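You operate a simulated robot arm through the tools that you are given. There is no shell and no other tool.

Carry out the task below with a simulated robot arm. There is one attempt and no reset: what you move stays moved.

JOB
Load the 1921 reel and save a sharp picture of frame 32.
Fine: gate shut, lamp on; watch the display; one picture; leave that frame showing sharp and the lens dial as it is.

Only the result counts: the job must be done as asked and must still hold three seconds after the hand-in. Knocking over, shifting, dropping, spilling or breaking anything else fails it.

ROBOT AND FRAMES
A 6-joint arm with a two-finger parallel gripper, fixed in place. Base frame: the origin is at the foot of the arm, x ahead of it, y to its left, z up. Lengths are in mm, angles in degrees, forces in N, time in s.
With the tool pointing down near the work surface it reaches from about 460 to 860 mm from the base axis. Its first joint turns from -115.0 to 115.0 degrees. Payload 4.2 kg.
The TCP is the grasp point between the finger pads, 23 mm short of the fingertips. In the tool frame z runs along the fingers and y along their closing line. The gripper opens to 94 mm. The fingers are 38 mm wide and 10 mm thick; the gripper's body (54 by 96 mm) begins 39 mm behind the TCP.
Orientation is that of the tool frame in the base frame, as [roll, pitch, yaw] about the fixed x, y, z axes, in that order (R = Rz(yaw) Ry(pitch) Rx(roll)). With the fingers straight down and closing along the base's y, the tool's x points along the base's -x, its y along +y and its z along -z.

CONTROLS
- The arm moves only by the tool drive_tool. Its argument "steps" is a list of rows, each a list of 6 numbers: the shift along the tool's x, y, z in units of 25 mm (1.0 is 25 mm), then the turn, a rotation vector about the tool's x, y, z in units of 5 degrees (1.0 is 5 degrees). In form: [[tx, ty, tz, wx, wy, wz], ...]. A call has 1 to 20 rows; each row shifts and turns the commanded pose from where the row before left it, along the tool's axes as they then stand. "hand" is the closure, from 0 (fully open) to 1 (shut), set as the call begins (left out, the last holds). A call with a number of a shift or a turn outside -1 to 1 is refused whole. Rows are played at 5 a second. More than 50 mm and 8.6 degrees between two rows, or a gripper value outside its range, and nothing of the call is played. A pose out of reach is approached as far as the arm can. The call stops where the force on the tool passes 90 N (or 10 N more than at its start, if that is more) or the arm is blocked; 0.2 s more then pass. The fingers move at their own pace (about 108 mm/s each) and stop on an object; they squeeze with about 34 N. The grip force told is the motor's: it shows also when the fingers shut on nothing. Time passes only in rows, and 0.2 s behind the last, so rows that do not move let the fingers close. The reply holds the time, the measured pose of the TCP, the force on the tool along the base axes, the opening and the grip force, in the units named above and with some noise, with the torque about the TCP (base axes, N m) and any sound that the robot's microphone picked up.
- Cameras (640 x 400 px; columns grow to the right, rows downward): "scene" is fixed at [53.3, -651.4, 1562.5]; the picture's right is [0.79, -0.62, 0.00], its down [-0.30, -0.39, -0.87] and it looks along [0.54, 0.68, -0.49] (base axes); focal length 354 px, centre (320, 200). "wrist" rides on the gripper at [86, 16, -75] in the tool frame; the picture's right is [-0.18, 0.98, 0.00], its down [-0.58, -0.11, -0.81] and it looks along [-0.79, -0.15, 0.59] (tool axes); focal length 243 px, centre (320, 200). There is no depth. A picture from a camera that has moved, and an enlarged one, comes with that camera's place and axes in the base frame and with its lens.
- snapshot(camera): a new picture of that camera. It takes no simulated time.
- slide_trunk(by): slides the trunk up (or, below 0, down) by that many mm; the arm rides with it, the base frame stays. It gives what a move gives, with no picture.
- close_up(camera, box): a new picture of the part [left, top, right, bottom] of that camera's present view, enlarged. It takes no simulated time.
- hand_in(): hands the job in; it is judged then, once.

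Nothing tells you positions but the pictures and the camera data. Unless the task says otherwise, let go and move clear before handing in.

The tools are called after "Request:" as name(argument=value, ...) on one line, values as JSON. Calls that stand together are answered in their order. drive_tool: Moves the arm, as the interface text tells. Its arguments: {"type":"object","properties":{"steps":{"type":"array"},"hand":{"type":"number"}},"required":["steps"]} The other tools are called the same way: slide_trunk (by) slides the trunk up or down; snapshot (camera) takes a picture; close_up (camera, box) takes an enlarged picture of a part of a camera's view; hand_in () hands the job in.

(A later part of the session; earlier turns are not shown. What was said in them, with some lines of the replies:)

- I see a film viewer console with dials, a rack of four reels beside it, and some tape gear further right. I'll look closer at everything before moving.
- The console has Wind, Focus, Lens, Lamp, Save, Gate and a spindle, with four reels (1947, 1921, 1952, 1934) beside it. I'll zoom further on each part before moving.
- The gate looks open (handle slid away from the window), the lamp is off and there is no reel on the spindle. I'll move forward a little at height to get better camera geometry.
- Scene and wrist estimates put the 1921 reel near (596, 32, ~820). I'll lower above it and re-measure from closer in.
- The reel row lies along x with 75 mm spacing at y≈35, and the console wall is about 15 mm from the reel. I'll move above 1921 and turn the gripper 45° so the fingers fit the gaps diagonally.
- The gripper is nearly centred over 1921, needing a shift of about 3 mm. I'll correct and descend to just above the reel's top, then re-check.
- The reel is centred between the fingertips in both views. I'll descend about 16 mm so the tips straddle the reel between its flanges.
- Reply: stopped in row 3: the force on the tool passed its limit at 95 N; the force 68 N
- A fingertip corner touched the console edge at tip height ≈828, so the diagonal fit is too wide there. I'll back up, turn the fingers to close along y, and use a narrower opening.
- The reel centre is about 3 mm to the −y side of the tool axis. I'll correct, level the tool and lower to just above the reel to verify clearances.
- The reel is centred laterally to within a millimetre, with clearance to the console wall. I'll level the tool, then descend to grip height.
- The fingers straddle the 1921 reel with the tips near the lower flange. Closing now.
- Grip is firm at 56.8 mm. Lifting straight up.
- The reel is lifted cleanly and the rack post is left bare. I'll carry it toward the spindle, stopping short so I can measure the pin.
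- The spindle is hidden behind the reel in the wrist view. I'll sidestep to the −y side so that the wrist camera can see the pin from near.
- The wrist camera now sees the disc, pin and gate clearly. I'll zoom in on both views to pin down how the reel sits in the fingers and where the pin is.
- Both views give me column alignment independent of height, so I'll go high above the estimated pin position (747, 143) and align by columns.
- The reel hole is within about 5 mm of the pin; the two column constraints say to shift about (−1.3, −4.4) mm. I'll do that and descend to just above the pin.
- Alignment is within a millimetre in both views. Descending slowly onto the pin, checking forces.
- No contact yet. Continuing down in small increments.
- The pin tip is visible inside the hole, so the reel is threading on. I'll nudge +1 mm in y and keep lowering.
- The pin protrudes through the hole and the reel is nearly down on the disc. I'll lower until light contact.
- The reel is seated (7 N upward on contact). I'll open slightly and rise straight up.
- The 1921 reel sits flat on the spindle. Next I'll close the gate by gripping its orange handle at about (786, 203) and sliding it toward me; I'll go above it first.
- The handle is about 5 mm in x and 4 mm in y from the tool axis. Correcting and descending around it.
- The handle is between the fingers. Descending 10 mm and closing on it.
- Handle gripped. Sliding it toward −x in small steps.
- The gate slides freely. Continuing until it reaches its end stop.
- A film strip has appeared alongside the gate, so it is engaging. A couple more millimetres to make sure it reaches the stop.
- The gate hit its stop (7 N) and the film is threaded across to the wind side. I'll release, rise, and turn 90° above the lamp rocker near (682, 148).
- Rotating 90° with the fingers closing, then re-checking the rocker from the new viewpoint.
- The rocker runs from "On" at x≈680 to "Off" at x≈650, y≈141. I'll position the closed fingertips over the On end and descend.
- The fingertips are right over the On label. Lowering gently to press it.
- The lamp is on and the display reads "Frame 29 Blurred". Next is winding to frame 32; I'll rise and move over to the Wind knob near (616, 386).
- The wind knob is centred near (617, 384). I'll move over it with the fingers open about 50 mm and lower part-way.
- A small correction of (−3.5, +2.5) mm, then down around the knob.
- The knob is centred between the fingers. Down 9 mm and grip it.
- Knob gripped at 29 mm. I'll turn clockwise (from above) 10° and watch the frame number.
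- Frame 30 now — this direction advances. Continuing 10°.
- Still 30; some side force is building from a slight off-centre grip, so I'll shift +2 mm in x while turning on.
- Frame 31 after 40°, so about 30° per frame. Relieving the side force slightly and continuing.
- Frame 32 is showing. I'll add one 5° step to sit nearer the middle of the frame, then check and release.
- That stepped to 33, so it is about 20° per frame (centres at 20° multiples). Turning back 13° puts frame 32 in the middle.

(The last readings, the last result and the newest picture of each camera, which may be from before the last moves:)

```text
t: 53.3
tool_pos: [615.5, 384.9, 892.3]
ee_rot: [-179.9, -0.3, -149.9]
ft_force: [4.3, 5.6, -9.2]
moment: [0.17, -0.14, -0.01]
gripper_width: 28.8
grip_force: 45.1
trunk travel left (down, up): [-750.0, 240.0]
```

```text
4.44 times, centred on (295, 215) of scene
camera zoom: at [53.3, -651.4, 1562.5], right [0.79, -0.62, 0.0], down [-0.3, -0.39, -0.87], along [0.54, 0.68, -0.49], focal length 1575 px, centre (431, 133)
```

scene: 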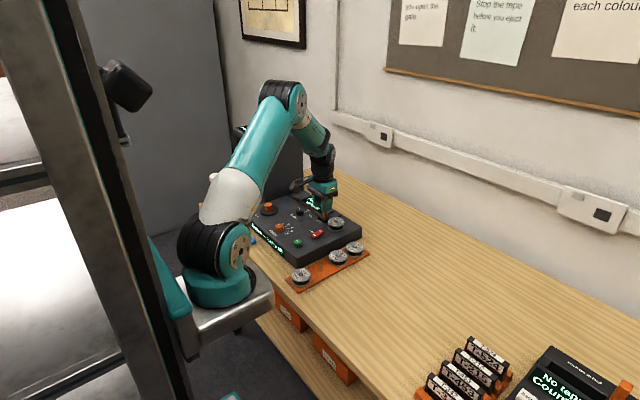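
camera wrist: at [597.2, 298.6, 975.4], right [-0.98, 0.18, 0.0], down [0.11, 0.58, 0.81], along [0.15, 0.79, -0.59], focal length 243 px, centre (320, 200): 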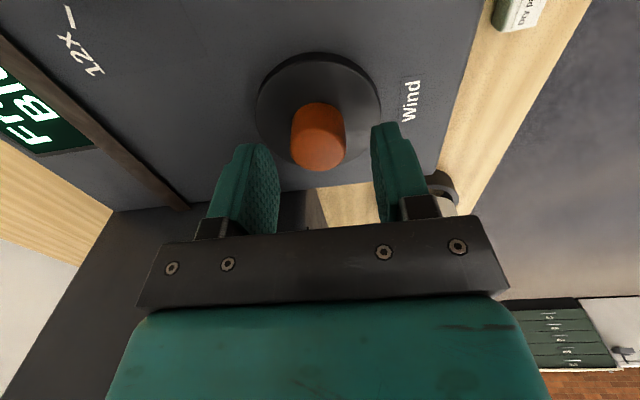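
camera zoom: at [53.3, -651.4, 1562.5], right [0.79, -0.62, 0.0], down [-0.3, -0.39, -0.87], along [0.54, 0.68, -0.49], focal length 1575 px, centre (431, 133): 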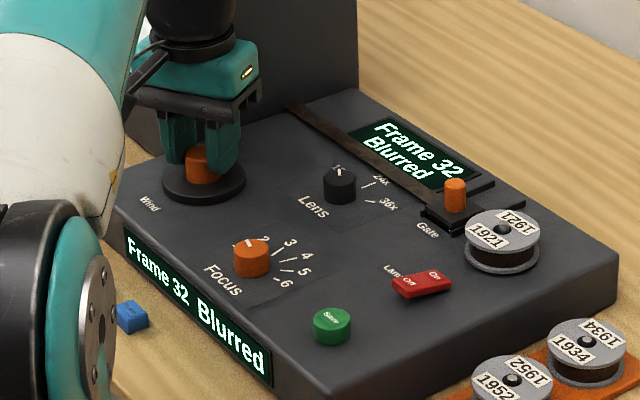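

Frame 32 is centred. I'll release the knob, rise, turn back and head to the Focus knob near (578, 250).

Request:
drive_tool(steps=[[0, 0, 0, 0, 0, 0], [0, 0, 0, 0, 0, 0]], hand=0.45)

Request:
drive_tool(steps=[[0, 0, -0.4, 0, 0, 0], [0, 0, -0.8, 0, 0, 0], [0, 0, -1, 0, 0, 0], [0, 0, -0.8, 0, 0, -1], [0, 0, 0, 0, 0, -1], [0, 0, 0, 0, 0, -1], [0, 0, 0, 0, 0, -1], [0, 0, 0, 0, 0, -1], [0, 0, 0, 0, 0, -1], [0, 0, 0, 0, 0, -1], [0, 0, 0, 0, 0, -1], [0, 0, 0, 0, 0, -1], [0, 0, 0, 0, 0, -1], [0, 0, 0, 0, 0, -1], [0, 0, 0, 0, 0, -1]])

Request:
drive_tool(steps=[[0.9, 0.24, 0, 0, 0, 0], [0.9, 0.24, 0, 0, 0, 0], [0.9, 0.24, 0, 0, 0, 0], [0.9, 0.24, 0, 0, 0, 0], [0.9, 0.24, 0, 0, 0, 0], [0.8, 0.24, 0, 0, 0, 0], [0, 0, 0, 0, 0, 0]])

Request:
snapshot(camera="wrist")

Request:
close_up(camera="scene", box=[240, 170, 350, 260])

```text
t: 53.9
tool_pos: [614.5, 385.0, 892.8]
ee_rot: [-180.0, -0.1, -149.8]
ft_force: [-0.7, -0.1, 0.5]
moment: [0.01, 0.02, 0.01]
gripper_width: 51.7
grip_force: 0.0
trunk travel left (down, up): [-750.0, 240.0]
```

```text
t: 57.1
tool_pos: [614.8, 384.3, 966.3]
ee_rot: [179.9, 0.1, -89.7]
ft_force: [0.4, 0.0, -0.1]
moment: [-0.02, -0.01, 0.01]
gripper_width: 51.8
grip_force: 0.1
trunk travel left (down, up): [-750.0, 240.0]
```

```text
t: 58.7
tool_pos: [579.9, 252.5, 966.4]
ee_rot: [179.9, 0.0, -89.8]
ft_force: [-0.1, -0.4, 0.2]
moment: [0.03, -0.01, 0.02]
gripper_width: 51.6
grip_force: 0.1
trunk travel left (down, up): [-750.0, 240.0]
```

```text
taken
camera wrist: at [562.9, 165.1, 1041.1], right [-0.98, 0.18, 0.0], down [0.11, 0.58, 0.81], along [0.15, 0.79, -0.59], focal length 243 px, centre (320, 200)
```

wrist: 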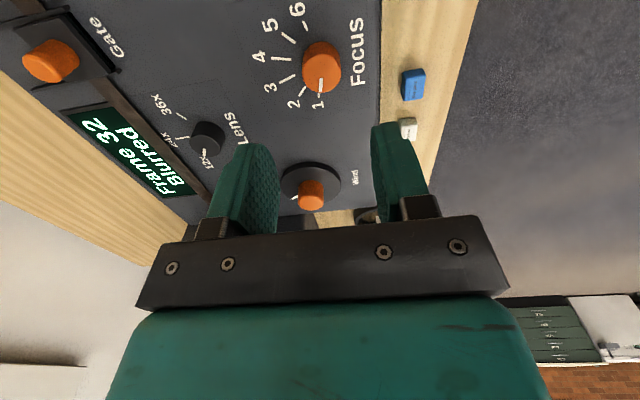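

```text
4.44 times, centred on (295, 215) of scene
camera zoom: at [53.3, -651.4, 1562.5], right [0.79, -0.62, 0.0], down [-0.3, -0.39, -0.87], along [0.54, 0.68, -0.49], focal length 1575 px, centre (431, 133)
```

zoom: 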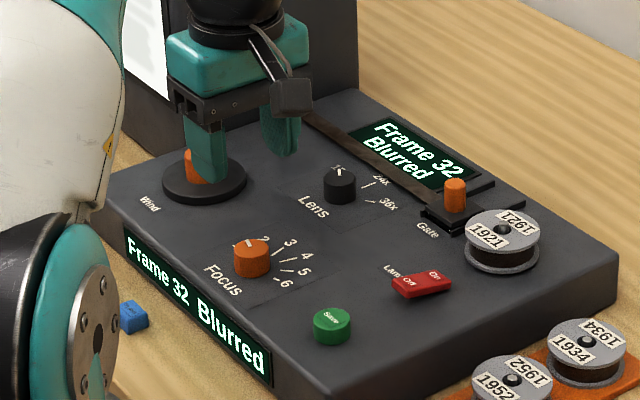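

Frame 32 still shows. The focus pointer is at "1" and numbers rise clockwise; the knob centre is about (577.5, 247.5). Aligning and descending around it.

Request:
drive_tool(steps=[[0.18, 0.09, 0.8, 0, 0, 0], [0, 0, 0.8, 0, 0, 0], [0, 0, 0.9, 0, 0, 0], [0, 0, 0, 0, 0, 0]])

Request:
snapshot(camera="wrist")

Request:
close_up(camera="scene", box=[250, 190, 310, 250])

```text
t: 59.7
tool_pos: [578.6, 247.5, 904.1]
ee_rot: [180.0, -0.1, -89.8]
ft_force: [0.1, -0.1, -0.1]
moment: [0.0, 0.02, -0.04]
gripper_width: 51.8
grip_force: 0.1
trunk travel left (down, up): [-750.0, 240.0]
```

```text
taken
camera wrist: at [561.1, 160.9, 978.6], right [-0.98, 0.18, 0.0], down [0.11, 0.58, 0.81], along [0.15, 0.79, -0.59], focal length 243 px, centre (320, 200)
```

wrist: 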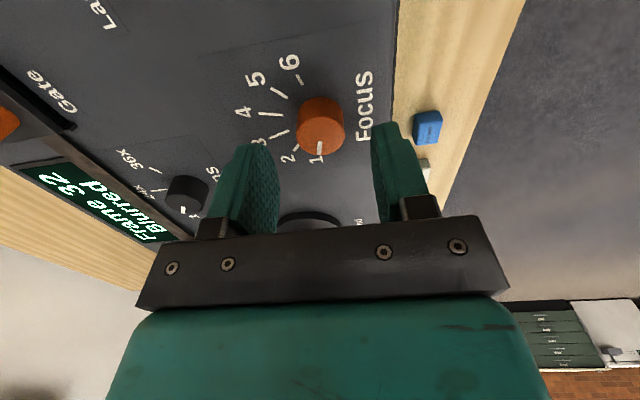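

```text
6.67 times, centred on (280, 220) of scene
camera zoom: at [53.3, -651.4, 1562.5], right [0.79, -0.62, 0.0], down [-0.3, -0.39, -0.87], along [0.54, 0.68, -0.49], focal length 2362 px, centre (587, 67)
```

zoom: 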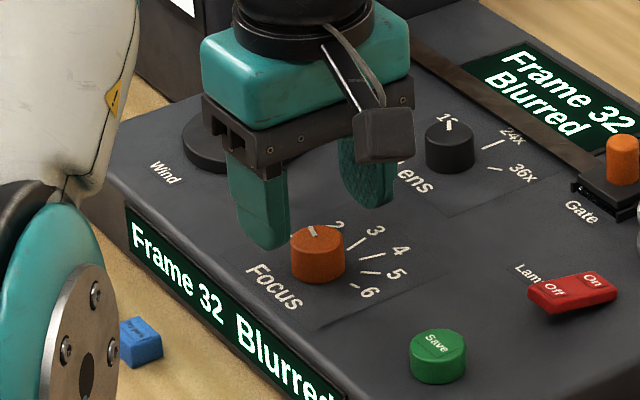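

Well centred. Descending 20 mm in small steps then gripping.

Request:
drive_tool(steps=[[0, 0, 0.3, 0, 0, 0], [0, 0, 0.3, 0, 0, 0], [0, 0, 0.16, 0, 0, 0]])

Request:
drive_tool(steps=[[0, 0, 0, 0, 0, 0], [0, 0, 0, 0, 0, 0], [0, 0, 0, 0, 0, 0]], hand=1)

Request:
close_up(camera="scene", box=[250, 190, 350, 260])

```text
t: 60.5
tool_pos: [576.9, 250.8, 884.7]
ee_rot: [179.9, 0.0, -89.8]
ft_force: [-0.5, 1.5, 0.9]
moment: [0.0, 0.0, 0.03]
gripper_width: 51.7
grip_force: 0.1
trunk travel left (down, up): [-750.0, 240.0]
```

```text
t: 61.3
tool_pos: [577.3, 249.1, 885.5]
ee_rot: [179.9, 0.1, -90.0]
ft_force: [6.1, 1.2, -1.8]
moment: [0.08, -0.19, 0.03]
gripper_width: 27.2
grip_force: 45.2
trunk travel left (down, up): [-750.0, 240.0]
```

```text
5.71 times, centred on (300, 225) of scene
camera zoom: at [53.3, -651.4, 1562.5], right [0.79, -0.62, 0.0], down [-0.3, -0.39, -0.87], along [0.54, 0.68, -0.49], focal length 2025 px, centre (434, 57)
```

zoom: 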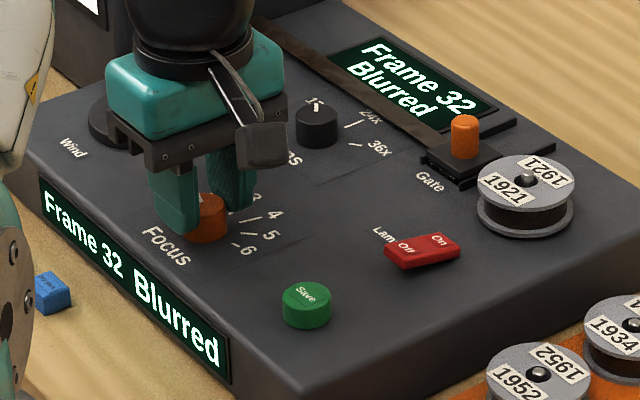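

Focus knob gripped. Turning clockwise 15° at a time and watching for "Sharp".

Request:
drive_tool(steps=[[0, -0.03, 0, 0, 0, 1], [0, 0, 0, 0, 0, 1], [0, 0, 0, 0, 0, 1]])

Request:
close_up(camera="scene", box=[250, 190, 350, 260])

```text
t: 62.1
tool_pos: [577.3, 247.8, 886.5]
ee_rot: [179.9, 0.0, -104.8]
ft_force: [-1.9, 4.1, -4.4]
moment: [0.86, -0.09, -0.03]
gripper_width: 27.0
grip_force: 44.7
trunk travel left (down, up): [-750.0, 240.0]
```

```text
5.71 times, centred on (300, 225) of scene
camera zoom: at [53.3, -651.4, 1562.5], right [0.79, -0.62, 0.0], down [-0.3, -0.39, -0.87], along [0.54, 0.68, -0.49], focal length 2025 px, centre (434, 57)
```

zoom: 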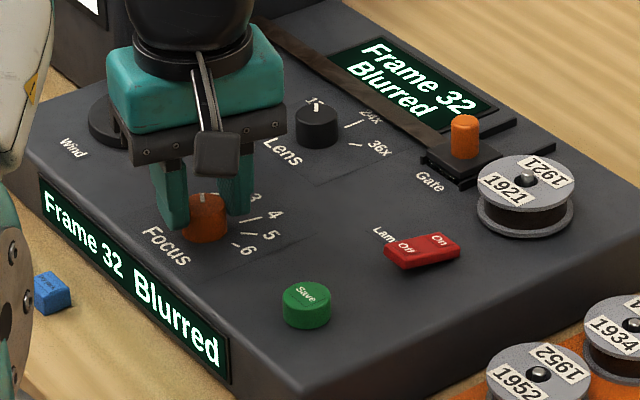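

Request:
drive_tool(steps=[[0, 0, 0, 0, 0, 1], [0, 0, 0, 0, 0, 1]])

Request:
close_up(camera="scene", box=[250, 190, 350, 260])

Request:
drive_tool(steps=[[0, 0, 0, 0, 0, 1], [0, 0, 0, 0, 0, 1]])

Request:
close_up(camera="scene", box=[250, 190, 350, 260])

```text
t: 62.7
tool_pos: [577.2, 248.8, 884.5]
ee_rot: [179.9, -0.1, -114.8]
ft_force: [-3.7, 8.2, -12.4]
moment: [0.59, -0.16, 0.01]
gripper_width: 26.9
grip_force: 44.6
trunk travel left (down, up): [-750.0, 240.0]
```

```text
5.71 times, centred on (300, 225) of scene
camera zoom: at [53.3, -651.4, 1562.5], right [0.79, -0.62, 0.0], down [-0.3, -0.39, -0.87], along [0.54, 0.68, -0.49], focal length 2025 px, centre (434, 57)
```

zoom: 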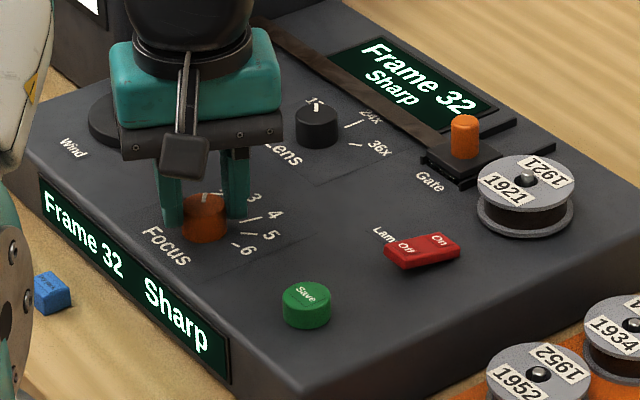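

```text
t: 63.3
tool_pos: [578.4, 249.6, 885.0]
ee_rot: [179.9, -0.1, -124.9]
ft_force: [-4.0, 15.7, -21.9]
moment: [0.43, 0.05, 0.06]
gripper_width: 27.0
grip_force: 44.9
trunk travel left (down, up): [-750.0, 240.0]
```

```text
5.71 times, centred on (300, 225) of scene
camera zoom: at [53.3, -651.4, 1562.5], right [0.79, -0.62, 0.0], down [-0.3, -0.39, -0.87], along [0.54, 0.68, -0.49], focal length 2025 px, centre (434, 57)
```

zoom: 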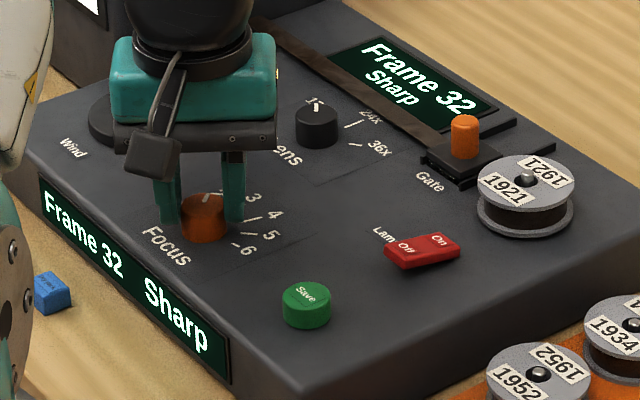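

"Frame 32 Sharp" is holding at both 25° and 35°. I'll release here and rise, then verify.

Request:
drive_tool(steps=[[0, 0, 0, 0, 0, 0], [0, 0, 0, 0, 0, 0]], hand=0.45)

Request:
drive_tool(steps=[[0, 0, -0.4, 0, 0, 0], [0, 0, -0.8, 0, 0, 0], [0, 0, -1, 0, 0, 0], [0, 0, -1, 0, 0, 0], [0, 0, 0, 0, 0, 0]])

Request:
snapshot(camera="wrist")

Request:
close_up(camera="scene", box=[250, 190, 350, 260])

```text
t: 63.9
tool_pos: [577.3, 247.4, 887.1]
ee_rot: [179.9, -0.1, -124.8]
ft_force: [-0.6, 0.2, -0.4]
moment: [-0.05, 0.03, -0.02]
gripper_width: 51.8
grip_force: 0.1
trunk travel left (down, up): [-750.0, 240.0]
```

```text
t: 65.1
tool_pos: [578.0, 245.7, 965.6]
ee_rot: [179.8, -0.1, -124.7]
ft_force: [0.6, -0.1, 0.0]
moment: [0.0, -0.03, 0.0]
gripper_width: 51.6
grip_force: 0.2
trunk travel left (down, up): [-750.0, 240.0]
```

```text
taken
camera wrist: at [514.1, 184.0, 1040.7], right [-0.7, 0.71, 0.0], down [0.42, 0.42, 0.81], along [0.57, 0.57, -0.59], focal length 243 px, centre (320, 200)
```

wrist: 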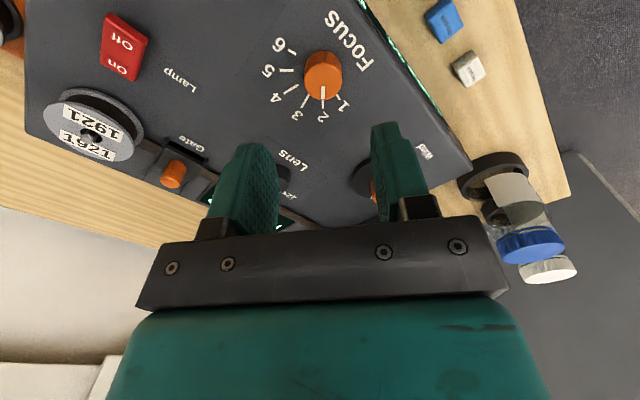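

```text
5.71 times, centred on (300, 225) of scene
camera zoom: at [53.3, -651.4, 1562.5], right [0.79, -0.62, 0.0], down [-0.3, -0.39, -0.87], along [0.54, 0.68, -0.49], focal length 2025 px, centre (434, 57)
```

zoom: 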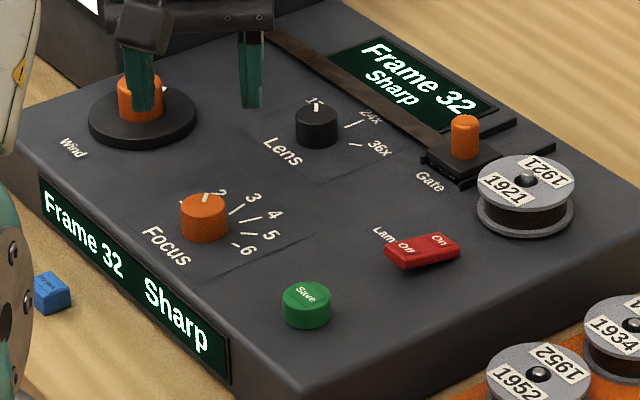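

Frame 32 is sharp with the knob released. Now I'll close the fingers and move over the green Save button near (584, 146).

Request:
drive_tool(steps=[[0.79, -0.61, 0, 0, 0, 0], [0.79, -0.61, 0, 0, 0, 0], [0.79, -0.61, 0, 0, 0, 0], [0.8, -0.61, 0, 0, 0, 0], [0, 0, 0, 0, 0, 0]], hand=1)

Request:
snapshot(camera="wrist")

Request:
close_up(camera="scene", box=[250, 190, 350, 260])

```text
t: 66.3
tool_pos: [583.4, 147.6, 967.1]
ee_rot: [-180.0, -0.2, -124.8]
ft_force: [0.0, -0.2, -0.5]
moment: [0.03, 0.01, 0.0]
gripper_width: 0.0
grip_force: 33.8
trunk travel left (down, up): [-750.0, 240.0]
```

```text
taken
camera wrist: at [519.2, 85.1, 1040.7], right [-0.7, 0.71, 0.0], down [0.42, 0.42, 0.81], along [0.57, 0.57, -0.59], focal length 243 px, centre (320, 200)
```

wrist: 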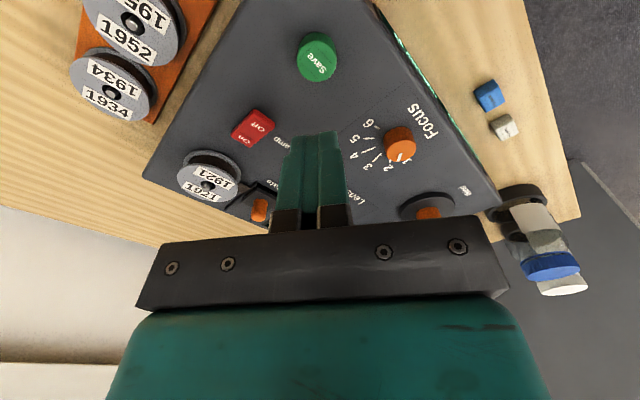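

```text
5.71 times, centred on (300, 225) of scene
camera zoom: at [53.3, -651.4, 1562.5], right [0.79, -0.62, 0.0], down [-0.3, -0.39, -0.87], along [0.54, 0.68, -0.49], focal length 2025 px, centre (434, 57)
```

zoom: 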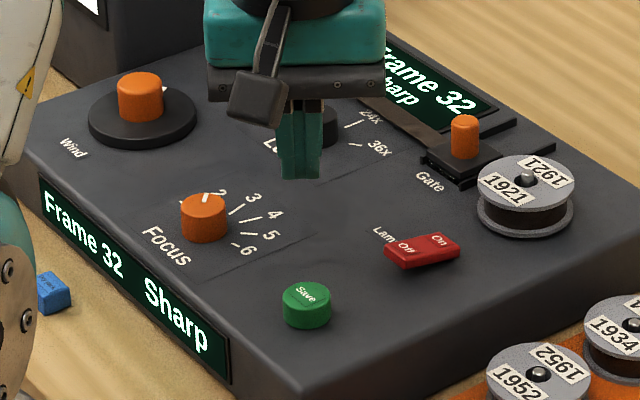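

Tool is within about 5 mm of the button centre. Correcting, and descending to just above it.

Request:
drive_tool(steps=[[0.22, -0.035, 0.7, 0, 0, 0], [0, 0, 0.9, 0, 0, 0], [0, 0, 0.9, 0, 0, 0], [0, 0, 0, 0, 0, 0]])

Request:
snapshot(camera="wrist")

Request:
close_up(camera="scene", box=[250, 190, 350, 260])

```text
t: 67.3
tool_pos: [580.5, 143.3, 900.8]
ee_rot: [179.9, -0.2, -124.7]
ft_force: [0.2, -1.3, 0.6]
moment: [0.02, -0.03, -0.03]
gripper_width: 0.1
grip_force: 34.5
trunk travel left (down, up): [-750.0, 240.0]
```

```text
taken
camera wrist: at [516.6, 79.9, 976.7], right [-0.7, 0.71, 0.0], down [0.42, 0.42, 0.81], along [0.57, 0.57, -0.59], focal length 243 px, centre (320, 200)
```

wrist: 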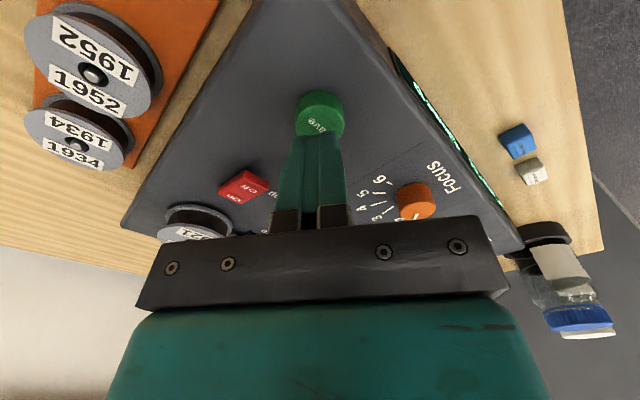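

```text
5.71 times, centred on (300, 225) of scene
camera zoom: at [53.3, -651.4, 1562.5], right [0.79, -0.62, 0.0], down [-0.3, -0.39, -0.87], along [0.54, 0.68, -0.49], focal length 2025 px, centre (434, 57)
```

zoom: 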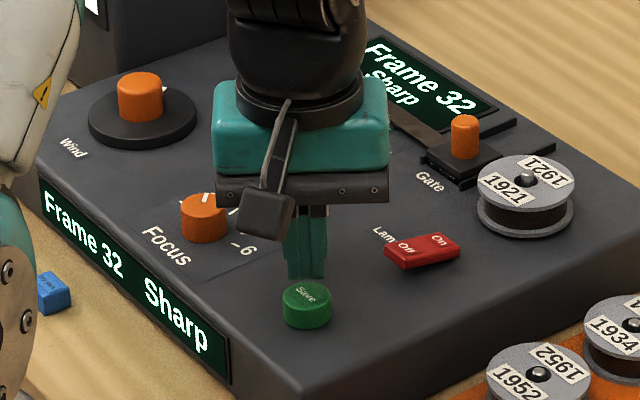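

Tip is centred just above the button. Lowering step by step until the press registers once.

Request:
drive_tool(steps=[[0, 0, 0.16, 0, 0, 0], [0, 0, 0.16, 0, 0, 0]])

Request:
drive_tool(steps=[[0, 0, 0.08, 0, 0, 0], [0, 0, 0.06, 0, 0, 0]])

Request:
close_up(camera="scene", box=[250, 190, 350, 260])

```text
t: 67.9
tool_pos: [579.6, 143.6, 895.3]
ee_rot: [180.0, -0.1, -124.8]
ft_force: [0.4, -0.5, -0.3]
moment: [0.02, -0.04, 0.01]
gripper_width: 0.2
grip_force: 34.0
trunk travel left (down, up): [-750.0, 240.0]
```

```text
t: 68.5
tool_pos: [580.3, 143.1, 890.6]
ee_rot: [179.8, -0.1, -124.8]
ft_force: [1.0, 1.3, -0.5]
moment: [-0.01, -0.02, 0.01]
gripper_width: 0.0
grip_force: 33.9
trunk travel left (down, up): [-750.0, 240.0]
```

```text
5.71 times, centred on (300, 225) of scene
camera zoom: at [53.3, -651.4, 1562.5], right [0.79, -0.62, 0.0], down [-0.3, -0.39, -0.87], along [0.54, 0.68, -0.49], focal length 2025 px, centre (434, 57)
```

zoom: 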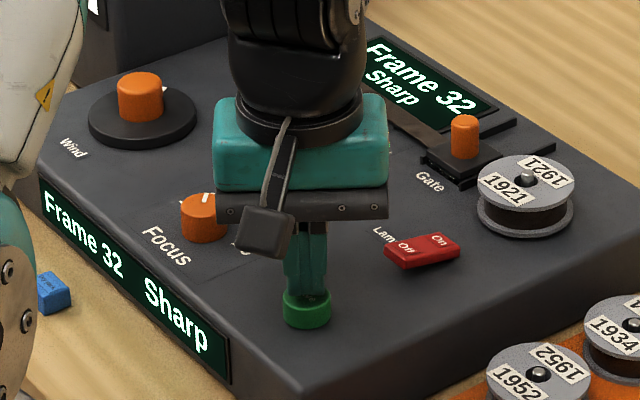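

Request:
drive_tool(steps=[[0, 0, 0.06, 0, 0, 0], [0, 0, 0.06, 0, 0, 0]])

Request:
close_up(camera="scene", box=[250, 190, 350, 260])

```text
t: 69.1
tool_pos: [581.9, 142.7, 888.9]
ee_rot: [-180.0, -0.1, -124.8]
ft_force: [-0.6, 0.2, 0.5]
moment: [0.01, -0.01, -0.01]
gripper_width: 0.0
grip_force: 33.9
trunk travel left (down, up): [-750.0, 240.0]
```

```text
5.71 times, centred on (300, 225) of scene
camera zoom: at [53.3, -651.4, 1562.5], right [0.79, -0.62, 0.0], down [-0.3, -0.39, -0.87], along [0.54, 0.68, -0.49], focal length 2025 px, centre (434, 57)
```

zoom: 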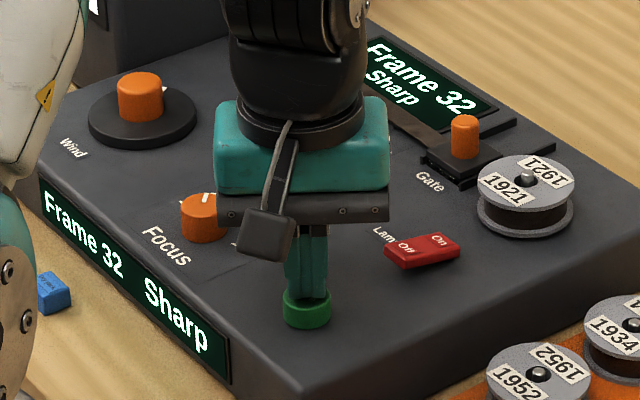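

Request:
drive_tool(steps=[[0, 0, 0.06, 0, 0, 0], [0, 0, 0.06, 0, 0, 0]])

Request:
close_up(camera="scene", box=[250, 190, 350, 260])

```text
t: 69.7
tool_pos: [581.1, 143.4, 886.2]
ee_rot: [-180.0, -0.1, -124.7]
ft_force: [0.1, -0.1, 1.3]
moment: [-0.03, 0.01, -0.02]
gripper_width: 0.3
grip_force: 34.2
trunk travel left (down, up): [-750.0, 240.0]
```

```text
5.71 times, centred on (300, 225) of scene
camera zoom: at [53.3, -651.4, 1562.5], right [0.79, -0.62, 0.0], down [-0.3, -0.39, -0.87], along [0.54, 0.68, -0.49], focal length 2025 px, centre (434, 57)
```

zoom: 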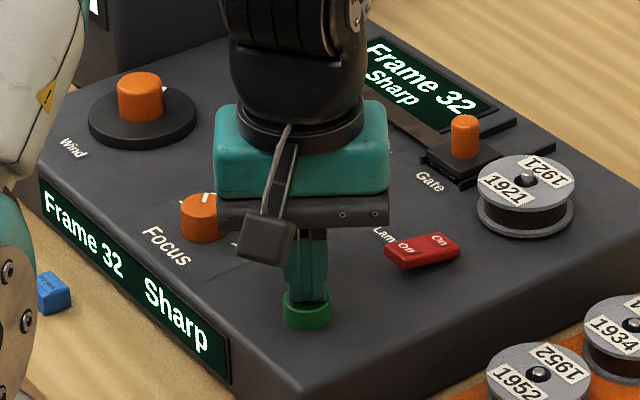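

Request:
drive_tool(steps=[[0, 0, 0.06, 0, 0, 0], [0, 0, 0.04, 0, 0, 0]])

Request:
close_up(camera="scene", box=[250, 190, 350, 260])

```text
t: 70.3
tool_pos: [580.2, 143.6, 884.6]
ee_rot: [-179.9, 0.0, -124.8]
ft_force: [0.3, -1.0, 1.2]
moment: [-0.01, 0.0, 0.01]
gripper_width: 0.0
grip_force: 34.5
trunk travel left (down, up): [-750.0, 240.0]
heard: click
```

```text
5.71 times, centred on (300, 225) of scene
camera zoom: at [53.3, -651.4, 1562.5], right [0.79, -0.62, 0.0], down [-0.3, -0.39, -0.87], along [0.54, 0.68, -0.49], focal length 2025 px, centre (434, 57)
```

zoom: 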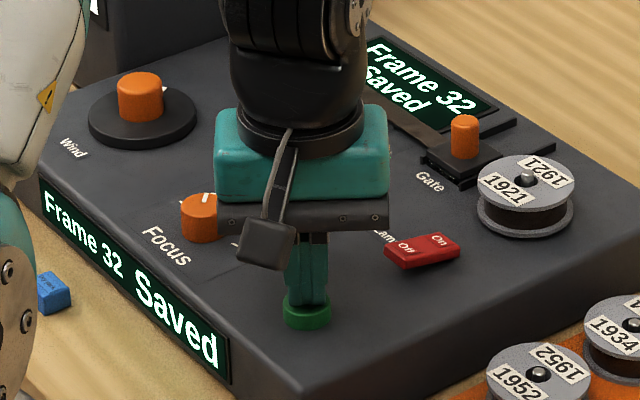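

A click and "Frame 32 Saved". I'll go straight up and check the final state.

Request:
drive_tool(steps=[[0, 0, -0.8, 0, 0, 0], [0, 0, -1, 0, 0, 0], [0, 0, -1, 0, 0, 0], [0, 0, -1, 0, 0, 0], [0, 0, -1, 0, 0, 0], [0, 0, 0, 0, 0, 0], [0, 0, 0, 0, 0, 0], [0, 0, 0, 0, 0, 0], [0, 0, 0, 0, 0, 0], [0, 0, 0, 0, 0, 0], [0, 0, 0, 0, 0, 0]])

Request:
close_up(camera="scene", box=[230, 170, 390, 290])

Request:
snapshot(camera="wrist")

Request:
snapshot(camera="scene")

```text
t: 72.7
tool_pos: [582.0, 145.1, 1003.2]
ee_rot: [180.0, -0.2, -124.9]
ft_force: [-0.1, -0.5, 0.4]
moment: [-0.03, 0.0, 0.01]
gripper_width: 0.1
grip_force: 33.8
trunk travel left (down, up): [-750.0, 240.0]
```

```text
3.33 times, centred on (310, 230) of scene
camera zoom: at [53.3, -651.4, 1562.5], right [0.79, -0.62, 0.0], down [-0.3, -0.39, -0.87], along [0.54, 0.68, -0.49], focal length 1181 px, centre (353, 100)
```

zoom: 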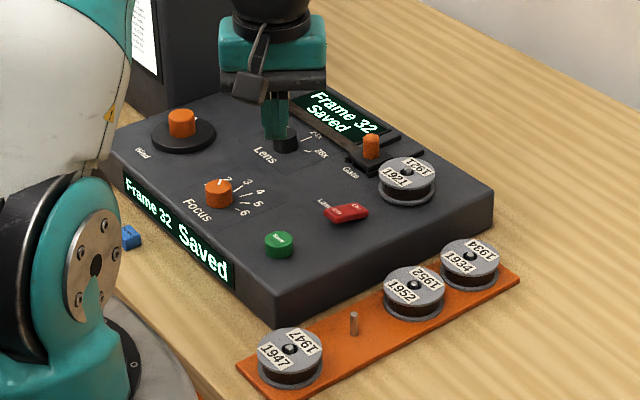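

```text
taken
camera wrist: at [518.7, 81.8, 1077.4], right [-0.7, 0.71, 0.0], down [0.42, 0.42, 0.81], along [0.57, 0.57, -0.59], focal length 243 px, centre (320, 200)
```

wrist: 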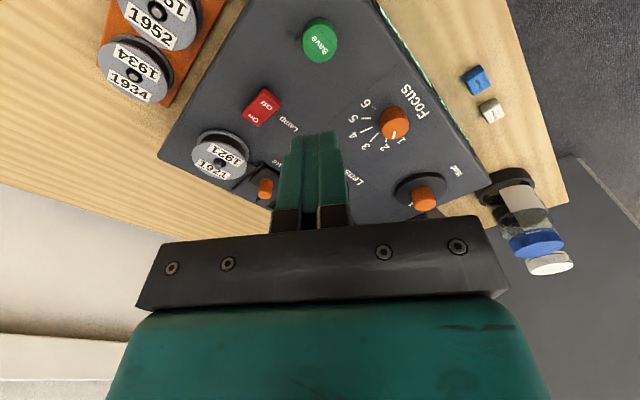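

```text
taken
```

scene: 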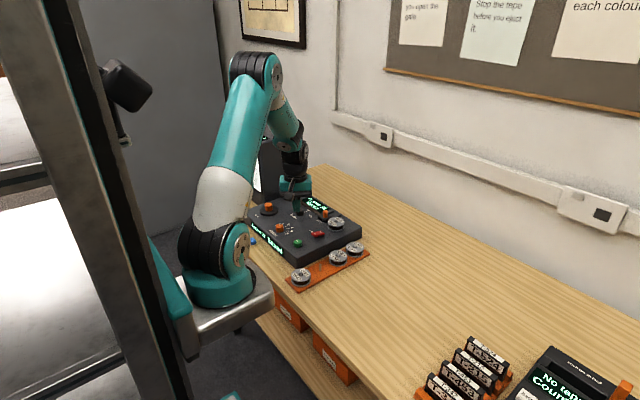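

The display reads "Frame 32 Saved", with the gate shut, the lamp on, the lens dial untouched, the other reels in place and the arm clear. Handing in.

Request:
hand_in()

```text
The job is handed in.
```

The 1921 reel is on the spindle, and one picture of frame 32 is saved. The display read "Frame 32 Sharp" just before I pressed Save, and a single press changed it to "Frame 32 Saved".

- **Final state:** the gate is shut, the lamp is on, the lens dial was not touched, and frame 32 is still showing. The arm was clear of the bench when I handed in.
- **Winding:** I overshot to frame 33 once, then turned back to the middle of frame 32 before focusing and saving.
- **Contact with the console:** on my first attempt to grip the reel, one fingertip pressed on the console edge and the arm stopped at 95 N. I backed off and gripped at a different angle. Comparing pictures afterwards, I saw no shift in the console or the other reels.

The job is handed in, but the hand-in gave no verdict, so I don't know whether it passed.
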